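You operate a simulated robot arm through the tools that you are given. There is no shell and no other tool. Be economical: measure what you need, move in short steps, check, and stop when the job is done.

The job below is to be done with a simulated robot arm. You get a single attempt, and the scene is never put back.

## Task
Take the pink block marked "B" from the long edge of the car's deck and leave it on top of the blue pallet.
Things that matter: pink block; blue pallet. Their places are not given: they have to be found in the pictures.

Only the result counts: the job must be done as asked and must still hold three seconds after the hand-in. Knocking over, shifting, dropping, spilling or breaking anything else fails it.

## Robot
A 7-joint arm with a two-finger parallel gripper, fixed in place. Base frame: the origin is at the foot of the arm, x ahead of it, y to its left, z up; the work surface is at about z = 0. Units: mm, rad, N and s.
With the tool pointing down near the work surface it reaches from about 240 to 620 mm from the base axis. Its first joint turns from -1.152 to 1.152 rad. Payload 2.6 kg.
The tool frame sits at the grasp point between the pads (the TCP): z along the fingers, y along the line on which they close. The tips reach 30 mm beyond it. The gripper opens to 94 mm. The fingers are 28 mm wide and 10 mm thick; the gripper's body (50 by 96 mm) begins 55 mm behind the TCP.
Orientation is that of the tool frame in the base frame, as [roll, pitch, yaw] about the fixed x, y, z axes, in that order (R = Rz(yaw) Ry(pitch) Rx(roll)). With the fingers straight down and closing along the base's y, the tool's x points along the base's -x, its y along +y and its z along -z.

## Interface
- The arm moves only by the tool step_arm. Its argument "deltas" is a list that holds one entry, the list of rows, each a list of 7 numbers: the shift along the base's x, y, z in mm, then the turn, a rotation vector about the base's x, y, z in rad, then the gripper command, from -1 (fully open) to 1 (shut), values between in proportion. In form: [[[x, y, z, rx, ry, rz, claw], ...]]. A call has 1 to 20 rows; each row shifts and turns the commanded pose from where the row before left it. Rows are played at 5 a second. More than 50 mm and 0.15 rad between two rows, or a gripper value outside its range, and nothing of the call is played. Where a pose cannot be reached the arm comes as near as it can. A force on the tool above 40 N (or 10 N above the force at the start of the call, whichever is more), or a blocked arm, ends the call early, and 0.2 s more pass. The fingers move at their own pace (about 72 mm/s each) and stop on an object; they squeeze with about 34 N. The grip force told is the motor's: it shows also when the fingers shut on nothing. Time passes only in rows, and 0.2 s behind the last, so rows that do not move let the fingers close. The reply holds the time, the measured pose of the TCP, the force on the tool along the base axes, the opening and the grip force, in the units named above and with some noise, and new pictures: "views" is both (left out), scene, wrist or none.
- Cameras (640 x 400 px; columns grow to the right, rows downward): "scene" is fixed at [11.7, 418.5, 563.6]; the picture's right is [-0.94, -0.33, 0.00], its down [-0.19, 0.55, -0.82] and it looks along [0.27, -0.77, -0.58] (base axes); focal length 362 px, centre (320, 200). "wrist" rides on the gripper at [76, 14, -102] in the tool frame; the picture's right is [-0.18, 0.98, 0.00], its down [-0.75, -0.14, -0.64] and it looks along [-0.63, -0.12, 0.77] (tool axes); focal length 243 px, centre (320, 200).
- locate(camera, pixels): there is no depth. For up to 12 entries [column, row, z] of the newest picture of that camera ("zoom" is the newest enlarged one), the place [x, y] in the base frame at which the ray of that pixel passes the height z, good to about 2 mm. No time passes.
- zoom(camera, box): a new picture of the part [left, top, right, bottom] of that camera's present view, enlarged. No time passes.
- close_job(): hands the job in; it is judged then, once.

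Keep the steps short. Do not move on a guess: measure, check each grasp and each placing, and mend mistakes. In all there are 60 turns and 170 pictures (those below and enlarged ones count). Leave the gripper open and the arm clear of the work at the hand-in unless told otherwise, and finish with a single line.

The tools are called after ">>>" by a JSON object that holds its "method" and its "body". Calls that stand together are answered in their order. step_arm: Moves the arm, as the interface text tells. Its arguments: {"type":"object","properties":{"deltas":{"type":"array"},"views":{"type":"string","enum":["both","scene","wrist","none"]}},"required":["deltas"]} The other tools are called the same way: locate (camera, pixels) gives the place at which the rays of pixels pass given heights; zoom (camera, box) takes an enlarged picture of a part of a camera's view; close_job () hands the job in.

At the start:

```text
time_s: 0.0
tool_pos: [390.7, -271.0, 257.6]
ee_rot: [-3.142, -0.001, 3.14]
force: [1.2, 0.4, -1.5]
opening: 93.9
gripper_force: 0.1
```

scene: 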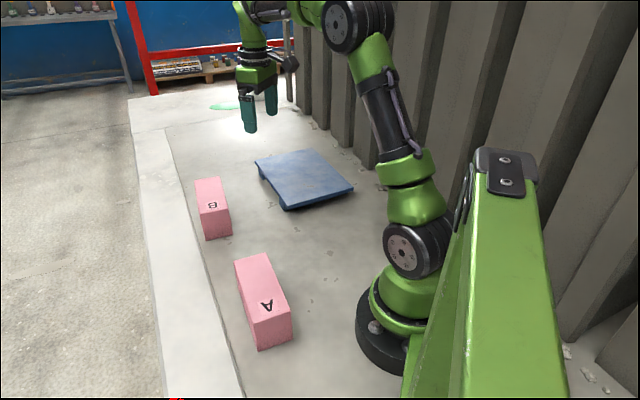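
wrist: 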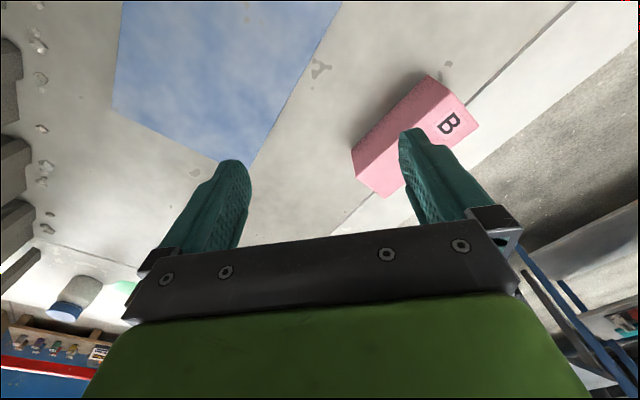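

I see block B near scene (213,208), block A near (263,300), and the pallet near (304,178). I'll enlarge both for measuring.

>>> {"method": "zoom", "body": {"camera": "scene", "box": [170, 130, 370, 255]}}

>>> {"method": "zoom", "body": {"camera": "wrist", "box": [100, 0, 500, 250]}}

```text
3.20 times, centred on (270, 192) of scene
```

zoom: 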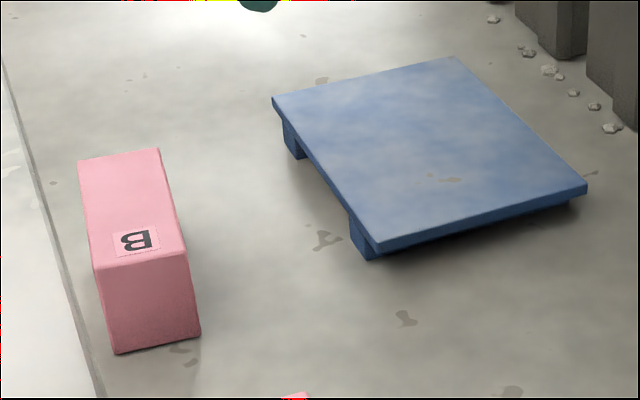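

```text
1.60 times, centred on (300, 125) of wrist
```

zoom: 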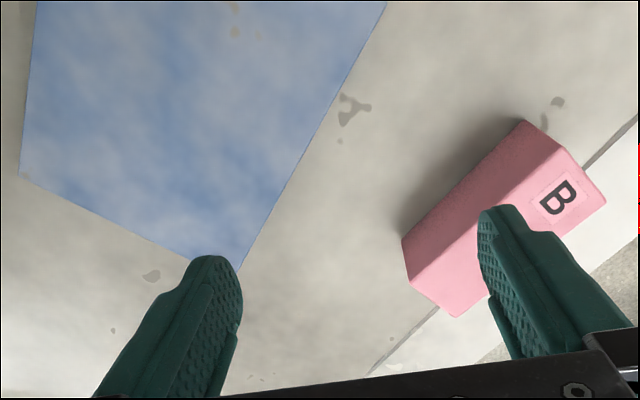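

Next I get heights: top corners of B at candidate heights against its bottom corners at z=0, in scene pixels.

>>> {"method": "locate", "body": {"camera": "scene", "pixels": [[232.8, 234.2, 0], [205.9, 240.4, 0], [228.75, 207.6, 50], [228.75, 207.6, 60], [199.1, 213.6, 50], [199.1, 213.6, 60], [194.4, 179.5, 50], [219.4, 175.8, 50], [194.4, 179.5, 60], [219.4, 175.8, 60]]}}

>>> {"method": "locate", "body": {"camera": "scene", "pixels": [[255.3, 160.2, 30], [311.6, 147.2, 30], [353.5, 188.5, 30], [287.5, 206.5, 30], [255.3, 160.2, 40], [311.6, 147.2, 40], [353.5, 188.5, 40], [287.5, 206.5, 40], [285, 210.5, 0], [263.5, 179.5, 0]]}}

>>> {"method": "locate", "body": {"camera": "wrist", "pixels": [[250, 168, 30], [250, 168, 40], [112.5, 110, 30], [112.5, 110, 40], [427, 75, 50], [427, 75, 60], [479, 127, 50], [479, 127, 60], [385, 197, 50], [385, 197, 60], [354, 150, 50], [354, 150, 0]]}}

```text
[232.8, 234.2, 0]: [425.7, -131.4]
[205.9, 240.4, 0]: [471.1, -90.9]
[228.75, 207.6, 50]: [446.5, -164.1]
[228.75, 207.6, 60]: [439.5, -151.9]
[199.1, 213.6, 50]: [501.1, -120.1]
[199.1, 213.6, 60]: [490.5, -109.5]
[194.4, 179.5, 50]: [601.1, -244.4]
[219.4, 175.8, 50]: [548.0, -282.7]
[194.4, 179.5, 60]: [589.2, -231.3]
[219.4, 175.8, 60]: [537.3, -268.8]
```

```text
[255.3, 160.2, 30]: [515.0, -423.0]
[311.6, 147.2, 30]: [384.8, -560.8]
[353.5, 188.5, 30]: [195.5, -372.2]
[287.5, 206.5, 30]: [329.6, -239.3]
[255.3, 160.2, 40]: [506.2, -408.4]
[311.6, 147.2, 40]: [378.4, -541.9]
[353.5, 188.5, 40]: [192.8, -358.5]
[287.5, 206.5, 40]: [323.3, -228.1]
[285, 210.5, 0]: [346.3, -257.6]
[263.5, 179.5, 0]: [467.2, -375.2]
```

```text
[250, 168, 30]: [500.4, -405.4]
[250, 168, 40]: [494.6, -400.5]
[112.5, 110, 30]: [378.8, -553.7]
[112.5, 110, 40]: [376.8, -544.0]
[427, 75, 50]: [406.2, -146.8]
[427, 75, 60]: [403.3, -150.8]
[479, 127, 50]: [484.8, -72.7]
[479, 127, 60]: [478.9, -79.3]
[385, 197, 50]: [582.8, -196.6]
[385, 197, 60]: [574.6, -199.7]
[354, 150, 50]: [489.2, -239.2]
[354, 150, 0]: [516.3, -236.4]
```

B is about 150×60×78 mm, centred near (496,-168), its long axis at about -51°. The pallet's top is near z=40, centred near (350,-384). I move above B with the fingers turned -0.89 rad to close across its 60 mm width, then check.

>>> {"method": "step_arm", "body": {"deltas": [[[15, 14.7, -7, 0, 0, -0.127, -1], [15, 14.7, -7, 0, 0, -0.127, -1], [15, 14.7, -7, 0, 0, -0.127, -1], [15, 14.7, -7, 0, 0, -0.127, -1], [15, 14.7, -7, 0, 0, -0.127, -1], [15, 14.7, -7, 0, 0, -0.127, -1], [15, 14.7, -7, 0, 0, -0.127, -1], [0, 0, 0, 0, 0, 0, -1], [0, 0, 0, 0, 0, 0, -1]]]}}

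```text
time_s: 2.0
tool_pos: [495.8, -168.2, 208.8]
ee_rot: [3.141, 0.0, 2.252]
force: [0.4, -0.4, 0.2]
opening: 93.8
gripper_force: 0.0
```

scene: 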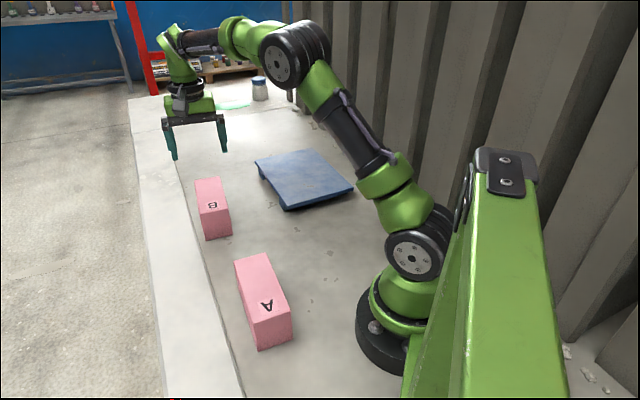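
wrist: 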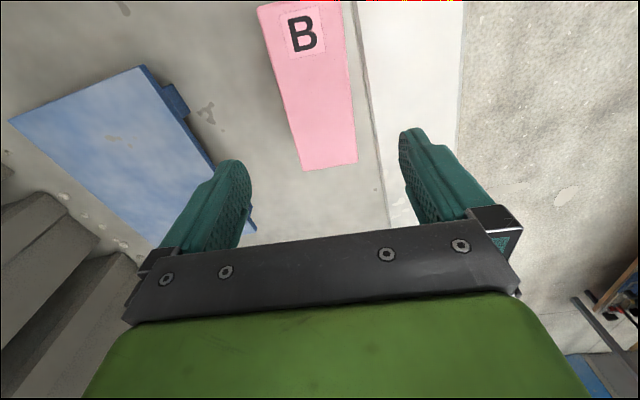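

The fingers stand over B's line. I enlarge the wrist view to verify B's outline and the pallet's height.

>>> {"method": "zoom", "body": {"camera": "wrist", "box": [220, 0, 420, 180]}}

>>> {"method": "locate", "body": {"camera": "wrist", "pixels": [[357, 162, 78], [302, 171, 78], [258, 7, 78], [341, 0, 78], [140, 66, 30], [140, 66, 40], [140, 66, 50], [9, 121, 30], [9, 121, 40], [9, 121, 50]]}}

```text
2.22 times, centred on (320, 90) of wrist
```

zoom: 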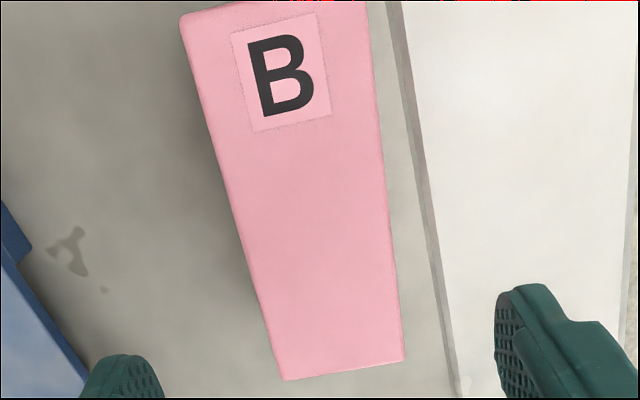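

```text
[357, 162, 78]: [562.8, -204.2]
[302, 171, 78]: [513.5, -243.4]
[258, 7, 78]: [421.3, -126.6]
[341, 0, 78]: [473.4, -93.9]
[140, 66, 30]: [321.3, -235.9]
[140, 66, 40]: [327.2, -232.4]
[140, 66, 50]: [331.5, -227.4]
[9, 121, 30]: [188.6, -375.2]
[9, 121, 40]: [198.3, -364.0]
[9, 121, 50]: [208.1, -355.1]
```

B's position is confirmed at about (494.5,-167.5). The outer finger will come down near the white border, so I check whether that border is raised.

>>> {"method": "zoom", "body": {"camera": "scene", "box": [130, 200, 250, 275]}}

>>> {"method": "zoom", "body": {"camera": "scene", "box": [120, 85, 240, 160]}}

```text
5.33 times, centred on (190, 238) of scene
```

zoom: 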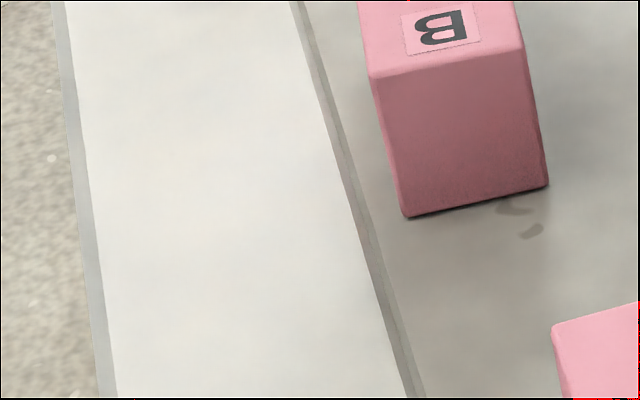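

```text
5.33 times, centred on (180, 122) of scene
```

zoom: 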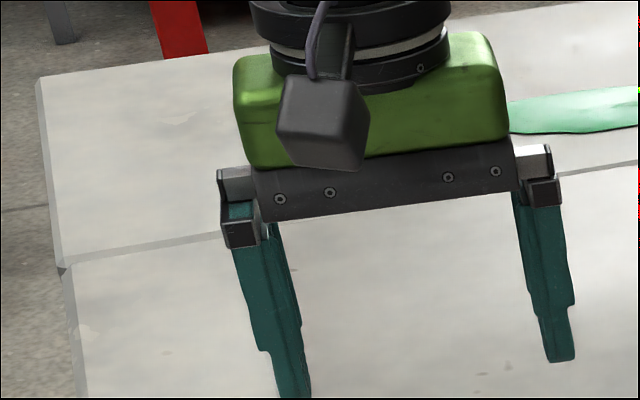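

The border is flush, with only a joint line. I lower to TCP z≈46 (tips about 16 mm above the deck), still open.

>>> {"method": "step_arm", "body": {"deltas": [[[-1.3, 0.7, -30, 0, 0, 0, -1], [0, 0, -30, 0, 0, 0, -1], [0, 0, -30, 0, 0, 0, -1], [0, 0, -25, 0, 0, 0, -1], [0, 0, -25, 0, 0, 0, -1], [0, 0, -22, 0, 0, 0, -1], [0, 0, 0, 0, 0, 0, -1]]]}}

```text
time_s: 3.6
tool_pos: [494.3, -167.7, 46.7]
ee_rot: [3.141, -0.001, 2.253]
force: [0.9, -0.2, -0.1]
opening: 94.2
gripper_force: 0.1
```

scene: 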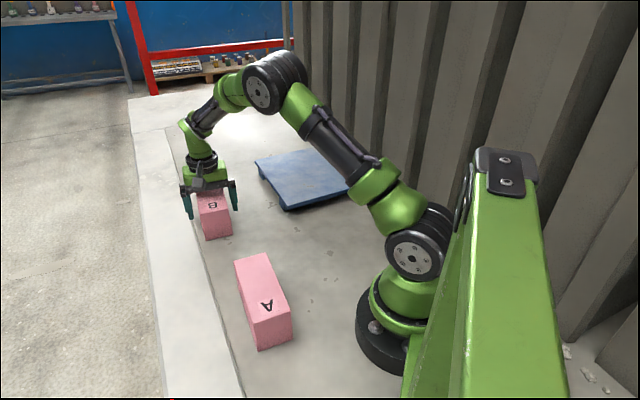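
wrist: 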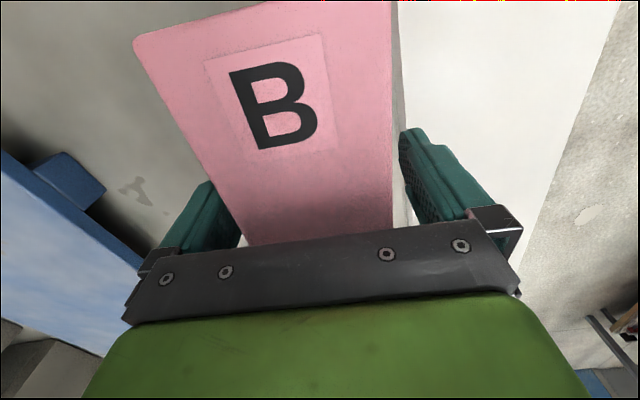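

The fingers straddle B with no contact force. Now I close in place.

>>> {"method": "step_arm", "body": {"deltas": [[[0, 0, 0, 0, 0, 0, 1], [0, 0, 0, 0, 0, 0, 1], [0, 0, 0, 0, 0, 0, 1], [0, 0, 0, 0, 0, 0, 1]]], "views": "wrist"}}

```text
time_s: 4.6
tool_pos: [494.8, -167.3, 46.9]
ee_rot: [3.141, 0.0, 2.253]
force: [0.0, -1.0, -0.3]
opening: 68.2
gripper_force: 34.1
```

wrist: 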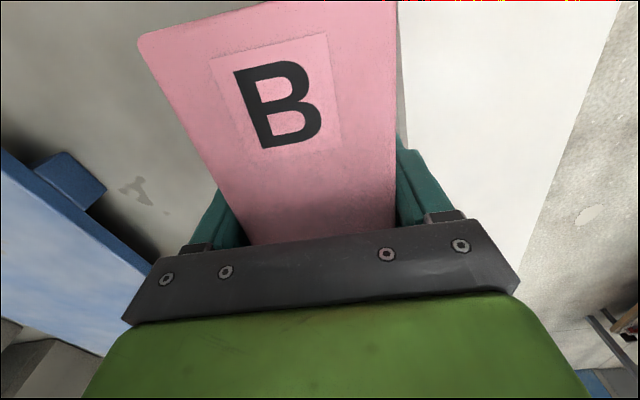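

It stopped at 68 mm with 34 N, a bit wider than I measured. I look closer before lifting to see whether the pads are flat on B.

>>> {"method": "zoom", "body": {"camera": "wrist", "box": [120, 0, 480, 250]}}

>>> {"method": "locate", "body": {"camera": "wrist", "pixels": [[135, 42, 78], [246, 243, 78], [395, 2, 78], [395, 215, 78]]}}

```text
1.60 times, centred on (300, 125) of wrist
```

zoom: 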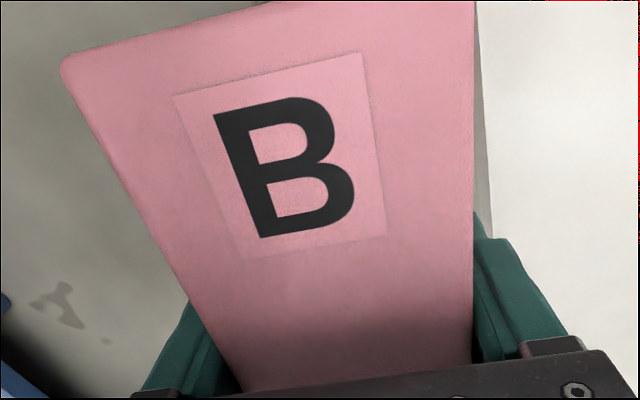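

```text
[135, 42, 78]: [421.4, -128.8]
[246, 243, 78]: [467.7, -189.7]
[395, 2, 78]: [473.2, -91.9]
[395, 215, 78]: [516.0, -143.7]
```

The edges run at -51 to -53°, matching the tool, so the pads are flat. A small test lift of 15 mm comes next.

>>> {"method": "step_arm", "body": {"deltas": [[[0, 0, 5, 0, 0, 0, 1], [0, 0, 5, 0, 0, 0, 1], [0, 0, 5, 0, 0, 0, 1], [0, 0, 0, 0, 0, 0, 1], [0, 0, 0, 0, 0, 0, 1]]]}}

```text
time_s: 5.8
tool_pos: [494.2, -167.0, 60.7]
ee_rot: [3.141, 0.001, 2.252]
force: [-0.1, 0.5, -6.5]
opening: 68.4
gripper_force: 33.4
```

scene: 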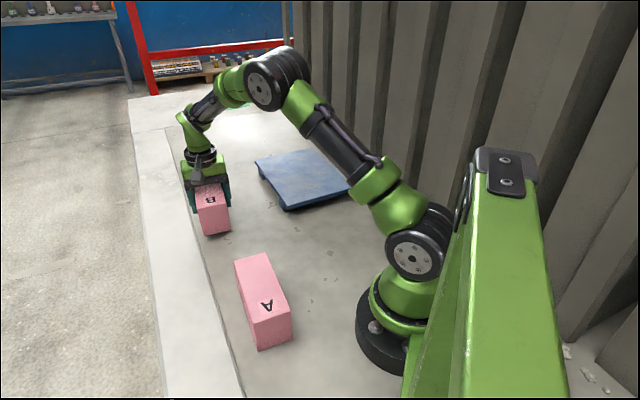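
wrist: 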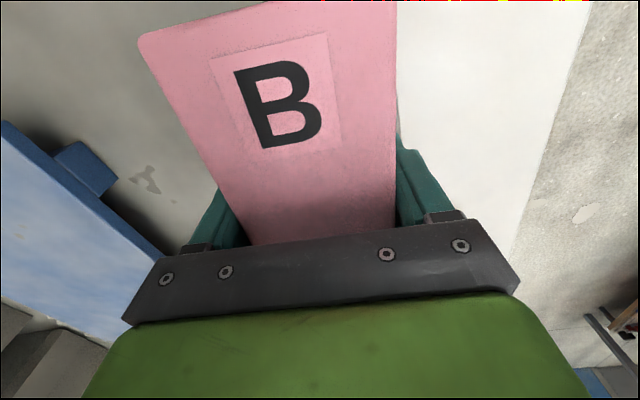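

B hangs firmly (about 6.5 N, no slip, no tilt). I raise it to z≈165, and measure where the corrugated wall's foot is relative to the pallet.

>>> {"method": "step_arm", "body": {"deltas": [[[0, 0, 20, 0, 0, 0, 1], [0, 0, 25, 0, 0, 0, 1], [0, 0, 30, 0, 0, 0, 1], [0, 0, 30, 0, 0, 0, 1], [0, 0, 0, 0, 0, 0, 1]]]}}

>>> {"method": "locate", "body": {"camera": "scene", "pixels": [[376, 170, 0], [345, 143, 0], [300, 112, 0], [287.5, 206.5, 40], [255.3, 160.2, 40], [311.6, 147.2, 40], [353.5, 188.5, 40]]}}

```text
time_s: 7.0
tool_pos: [495.7, -166.8, 166.2]
ee_rot: [3.141, 0.002, 2.25]
force: [-0.4, -0.4, -6.9]
opening: 68.5
gripper_force: 34.0
```

scene: 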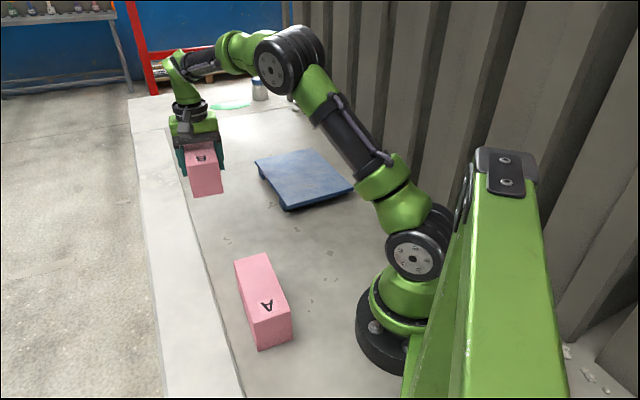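
wrist: 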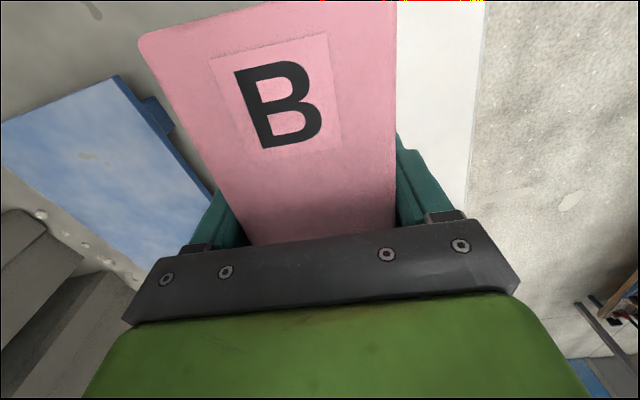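

```text
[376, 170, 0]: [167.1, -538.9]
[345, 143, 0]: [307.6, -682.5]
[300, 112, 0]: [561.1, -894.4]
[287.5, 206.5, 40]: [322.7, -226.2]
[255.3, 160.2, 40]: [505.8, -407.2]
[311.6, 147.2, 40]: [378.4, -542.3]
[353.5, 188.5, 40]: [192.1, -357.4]
```

The wall is over 200 mm beyond the pallet centre, so there's room. I carry B level to above the pallet centre (351,-385), turning +0.1 rad to align it with the pallet.

>>> {"method": "step_arm", "body": {"deltas": [[[-14.5, -21.8, 0, 0, 0, 0.01, 1], [-14.5, -21.8, 0, 0, 0, 0.01, 1], [-14.5, -21.8, 0, 0, 0, 0.01, 1], [-14.5, -21.8, 0, 0, 0, 0.01, 1], [-14.5, -21.8, 0, 0, 0, 0.01, 1], [-14.5, -21.8, 0, 0, 0, 0.01, 1], [-14.5, -21.8, 0, 0, 0, 0.01, 1], [-14.5, -21.8, 0, 0, 0, 0.01, 1], [-14.5, -21.8, 0, 0, 0, 0.01, 1], [-14.5, -21.8, 0, 0, 0, 0.01, 1], [0, 0, 0, 0, 0, 0, 1], [0, 0, 0, 0, 0, 0, 1]]]}}

```text
time_s: 9.6
tool_pos: [349.8, -384.5, 167.0]
ee_rot: [3.141, 0.001, 2.353]
force: [-0.1, 0.6, -6.1]
opening: 68.2
gripper_force: 34.7
```

scene: 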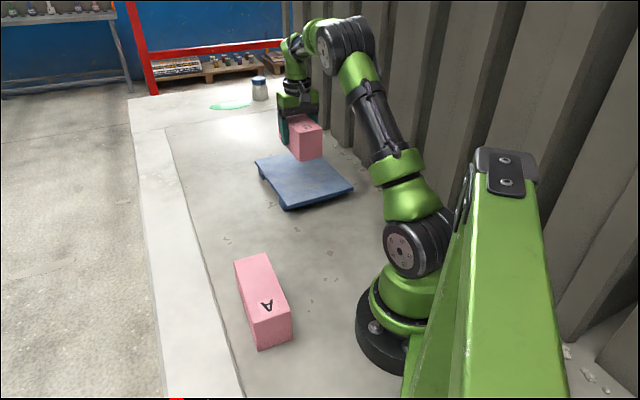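
wrist: 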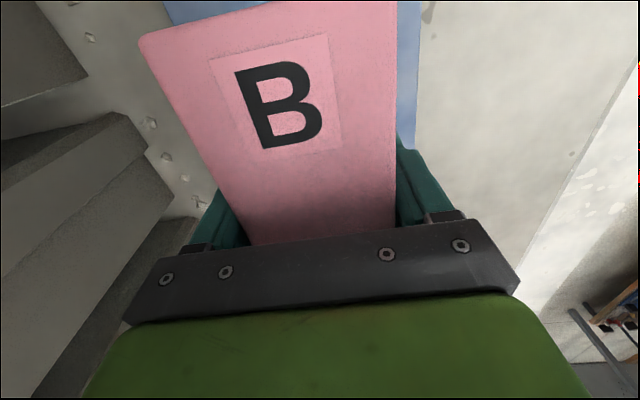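

B is over the pallet. I lower to TCP z≈97, about 10 mm above the expected contact at 87.

>>> {"method": "step_arm", "body": {"deltas": [[[0, 0, -20, 0, 0, 0, 1], [0, 0, -20, 0, 0, 0, 1], [0, 0, -18, 0, 0, 0, 1], [0, 0, -12, 0, 0, 0, 1], [0, 0, 0, 0, 0, 0, 1], [0, 0, 0, 0, 0, 0, 1]]], "views": "none"}}

>>> {"method": "zoom", "body": {"camera": "scene", "box": [230, 90, 390, 220]}}

```text
time_s: 11.0
tool_pos: [350.5, -384.7, 96.8]
ee_rot: [-3.141, -0.001, 2.35]
force: [0.5, 0.0, -5.9]
opening: 68.5
gripper_force: 34.5
```

```text
3.08 times, centred on (310, 155) of scene
```

zoom: 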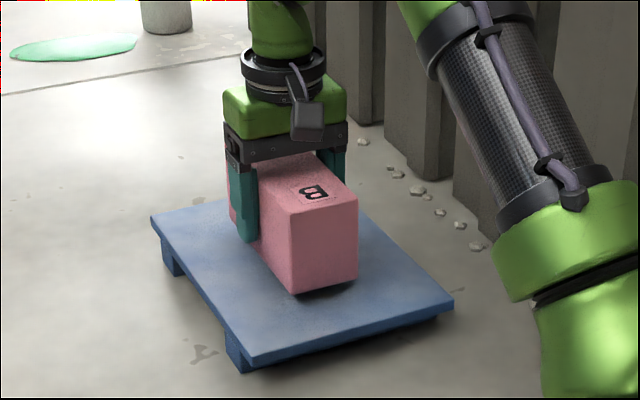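

B is centred and just above the pallet. I go down 2 mm at a time, watching for the weight to leave the tool.

>>> {"method": "step_arm", "body": {"deltas": [[[0, 0, -2, 0, 0, 0, 1], [0, 0, -2, 0, 0, 0, 1], [0, 0, -2, 0, 0, 0, 1], [0, 0, -1, 0, 0, 0, 1], [0, 0, 0, 0, 0, 0, 1]]], "views": "none"}}

```text
time_s: 12.2
tool_pos: [349.4, -385.3, 89.6]
ee_rot: [3.14, 0.0, 2.351]
force: [-0.5, 0.2, -6.7]
opening: 68.2
gripper_force: 33.7
```

Still full weight at z 89.6, so I keep going in 1 mm steps.

>>> {"method": "step_arm", "body": {"deltas": [[[0, 0, -1, 0, 0, 0, 1], [0, 0, -1, 0, 0, 0, 1], [0, 0, 0, 0, 0, 0, 1]]], "views": "none"}}

```text
time_s: 13.0
tool_pos: [349.4, -384.6, 88.0]
ee_rot: [-3.141, 0.001, 2.35]
force: [0.0, -0.1, -6.4]
opening: 68.4
gripper_force: 34.1
```

No contact yet at z 88; I continue down.

>>> {"method": "step_arm", "body": {"deltas": [[[0, 0, -1, 0, 0, 0, 1], [0, 0, -1, 0, 0, 0, 1], [0, 0, 0, 0, 0, 0, 1]]], "views": "none"}}

>>> {"method": "zoom", "body": {"camera": "scene", "box": [270, 130, 370, 210]}}

```text
time_s: 13.8
tool_pos: [348.9, -384.3, 84.2]
ee_rot: [-3.141, 0.0, 2.353]
force: [-0.1, 0.2, -5.9]
opening: 68.2
gripper_force: 34.2
```

```text
5.00 times, centred on (320, 170) of scene
```

zoom: 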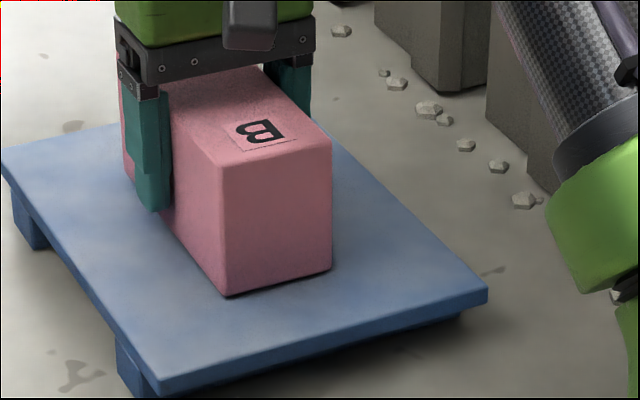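

Nearly touching, a slim shadow gap remains. Further 1 mm steps.

>>> {"method": "step_arm", "body": {"deltas": [[[0, 0, -1, 0, 0, 0, 1], [0, 0, -1, 0, 0, 0, 1], [0, 0, 0, 0, 0, 0, 1]]], "views": "none"}}

```text
time_s: 14.6
tool_pos: [350.9, -383.8, 85.0]
ee_rot: [-3.141, -0.001, 2.351]
force: [0.5, -0.2, -6.6]
opening: 68.4
gripper_force: 34.2
```

Still about 6.5 N on the tool; I continue.

>>> {"method": "step_arm", "body": {"deltas": [[[0, 0, -1, 0, 0, 0, 1], [0, 0, -1, 0, 0, 0, 1], [0, 0, 0, 0, 0, 0, 1]]], "views": "none"}}

```text
time_s: 15.4
tool_pos: [350.3, -385.6, 83.6]
ee_rot: [3.141, 0.002, 2.349]
force: [-10.5, 9.1, 21.3]
opening: 68.1
gripper_force: 33.9
```

Contact: the force along z went to +21. I back off 0.8 mm to ease the load before letting go.

>>> {"method": "step_arm", "body": {"deltas": [[[0, 0, 0.8, 0, 0, 0, 1], [0, 0, 0, 0, 0, 0, 1]]], "views": "none"}}

```text
time_s: 16.0
tool_pos: [349.9, -386.5, 83.2]
ee_rot: [-3.141, 0.004, 2.351]
force: [-9.0, 7.5, 24.8]
opening: 68.1
gripper_force: 34.5
```

The load has not eased; I raise another 1 mm.

>>> {"method": "step_arm", "body": {"deltas": [[[0, 0, 1, 0, 0, 0, 1], [0, 0, 0, 0, 0, 0, 1], [0, 0, 0, 0, 0, 0, 1]]]}}

>>> {"method": "zoom", "body": {"camera": "scene", "box": [230, 110, 390, 220]}}

```text
time_s: 16.8
tool_pos: [350.3, -384.8, 82.9]
ee_rot: [-3.14, 0.002, 2.352]
force: [0.6, -5.4, 14.1]
opening: 68.4
gripper_force: 33.4
```

scene: 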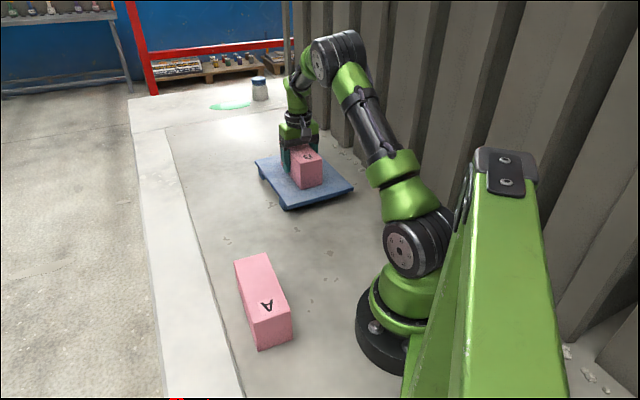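
wrist: 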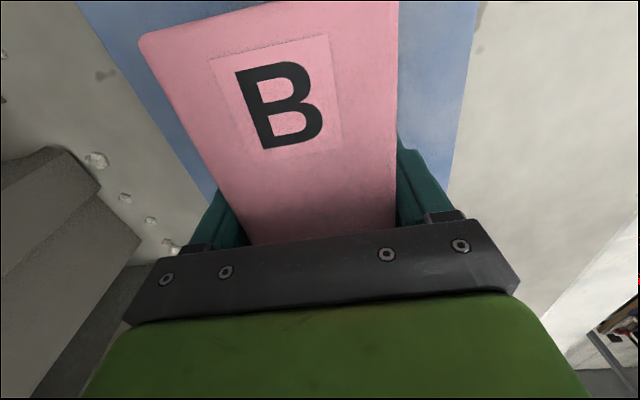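

```text
3.64 times, centred on (310, 165) of scene
```

zoom: 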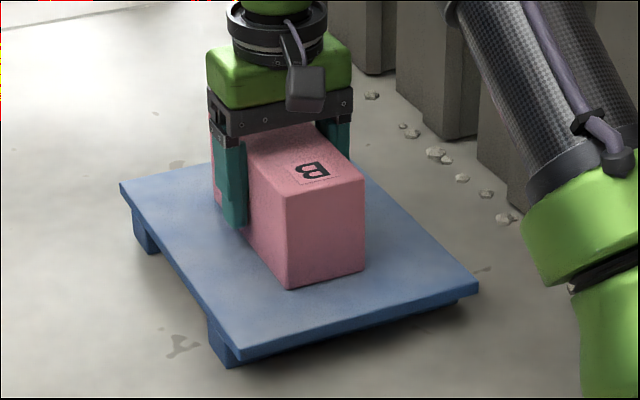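

B sits on the pallet and the pallet has not moved (its corners are at the same pixels). Force is falling; one more 0.6 mm relief.

>>> {"method": "step_arm", "body": {"deltas": [[[0, 0, 0.6, 0, 0, 0, 1], [0, 0, 0, 0, 0, 0, 1], [0, 0, 0, 0, 0, 0, 1]]], "views": "none"}}

```text
time_s: 17.6
tool_pos: [350.9, -386.0, 83.4]
ee_rot: [3.141, 0.001, 2.353]
force: [2.1, -6.4, 7.2]
opening: 68.5
gripper_force: 33.9
```

Down to +7; 0.6 mm more brings it near zero, and then I open the fingers slowly.

>>> {"method": "step_arm", "body": {"deltas": [[[0, 0, 0.6, 0, 0, 0, 1], [0, 0, 0, 0, 0, 0, 1], [0, 0, 0, 0, 0, 0, 0], [0, 0, 0, 0, 0, 0, -0.5], [0, 0, 0, 0, 0, 0, -1], [0, 0, 0, 0, 0, 0, -1], [0, 0, 0, 0, 0, 0, -1]]]}}

```text
time_s: 19.2
tool_pos: [350.5, -386.0, 83.8]
ee_rot: [3.141, 0.0, 2.352]
force: [1.3, 0.0, -0.4]
opening: 93.6
gripper_force: 0.0
```

scene: 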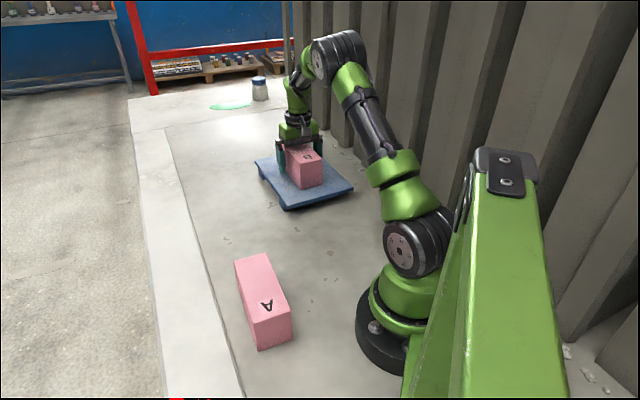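
wrist: 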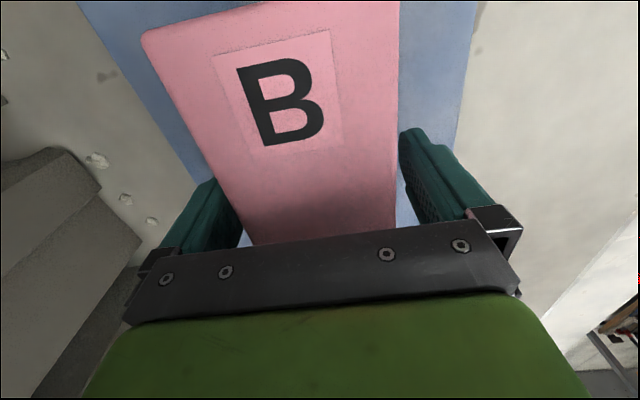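

The fingers are open (93.6 mm), both clear of B, and B stands. I rise straight up to z≈250.

>>> {"method": "step_arm", "body": {"deltas": [[[0, 0, 15, 0, 0, 0, -1], [0, 0, 25, 0, 0, 0, -1], [0, 0, 30, 0, 0, 0, -1], [0, 0, 30, 0, 0, 0, -1], [0, 0, 35, 0, 0, 0, -1], [0, 0, 30, 0, 0, 0, -1], [0, 0, 0, 0, 0, 0, -1], [0, 0, 0, 0, 0, 0, -1]]]}}

>>> {"method": "zoom", "body": {"camera": "scene", "box": [230, 110, 390, 220]}}

```text
time_s: 21.0
tool_pos: [350.7, -384.3, 250.2]
ee_rot: [3.141, 0.0, 2.351]
force: [0.4, -0.2, 0.2]
opening: 94.0
gripper_force: 0.0
```

scene: 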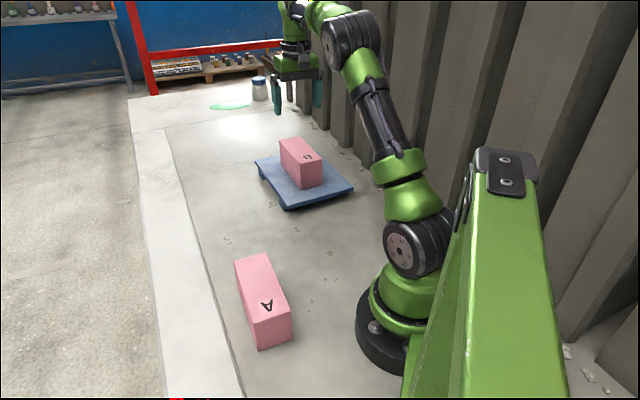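
wrist: 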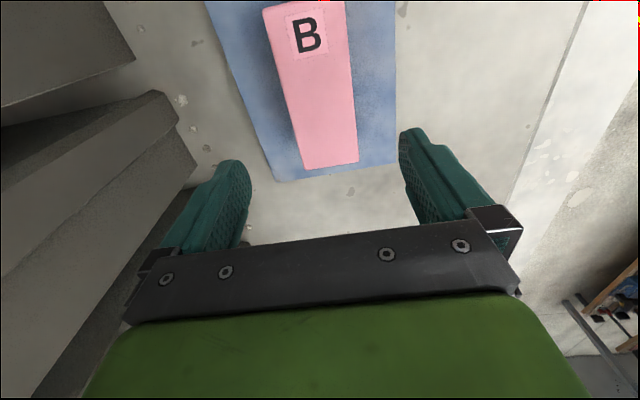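

```text
3.64 times, centred on (310, 165) of scene
```

zoom: 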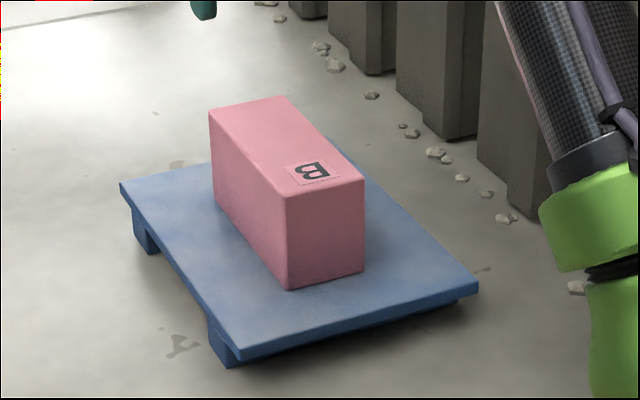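

B stands flat and centred on the pallet. The pallet and A are unmoved, and the arm is clear with the gripper open. I hand in.

>>> {"method": "close_job", "body": {}}

```text
The job is handed in.
```

The pink block "B" is standing centred on top of the blue pallet, with the gripper open, the arm clear and nothing else moved.
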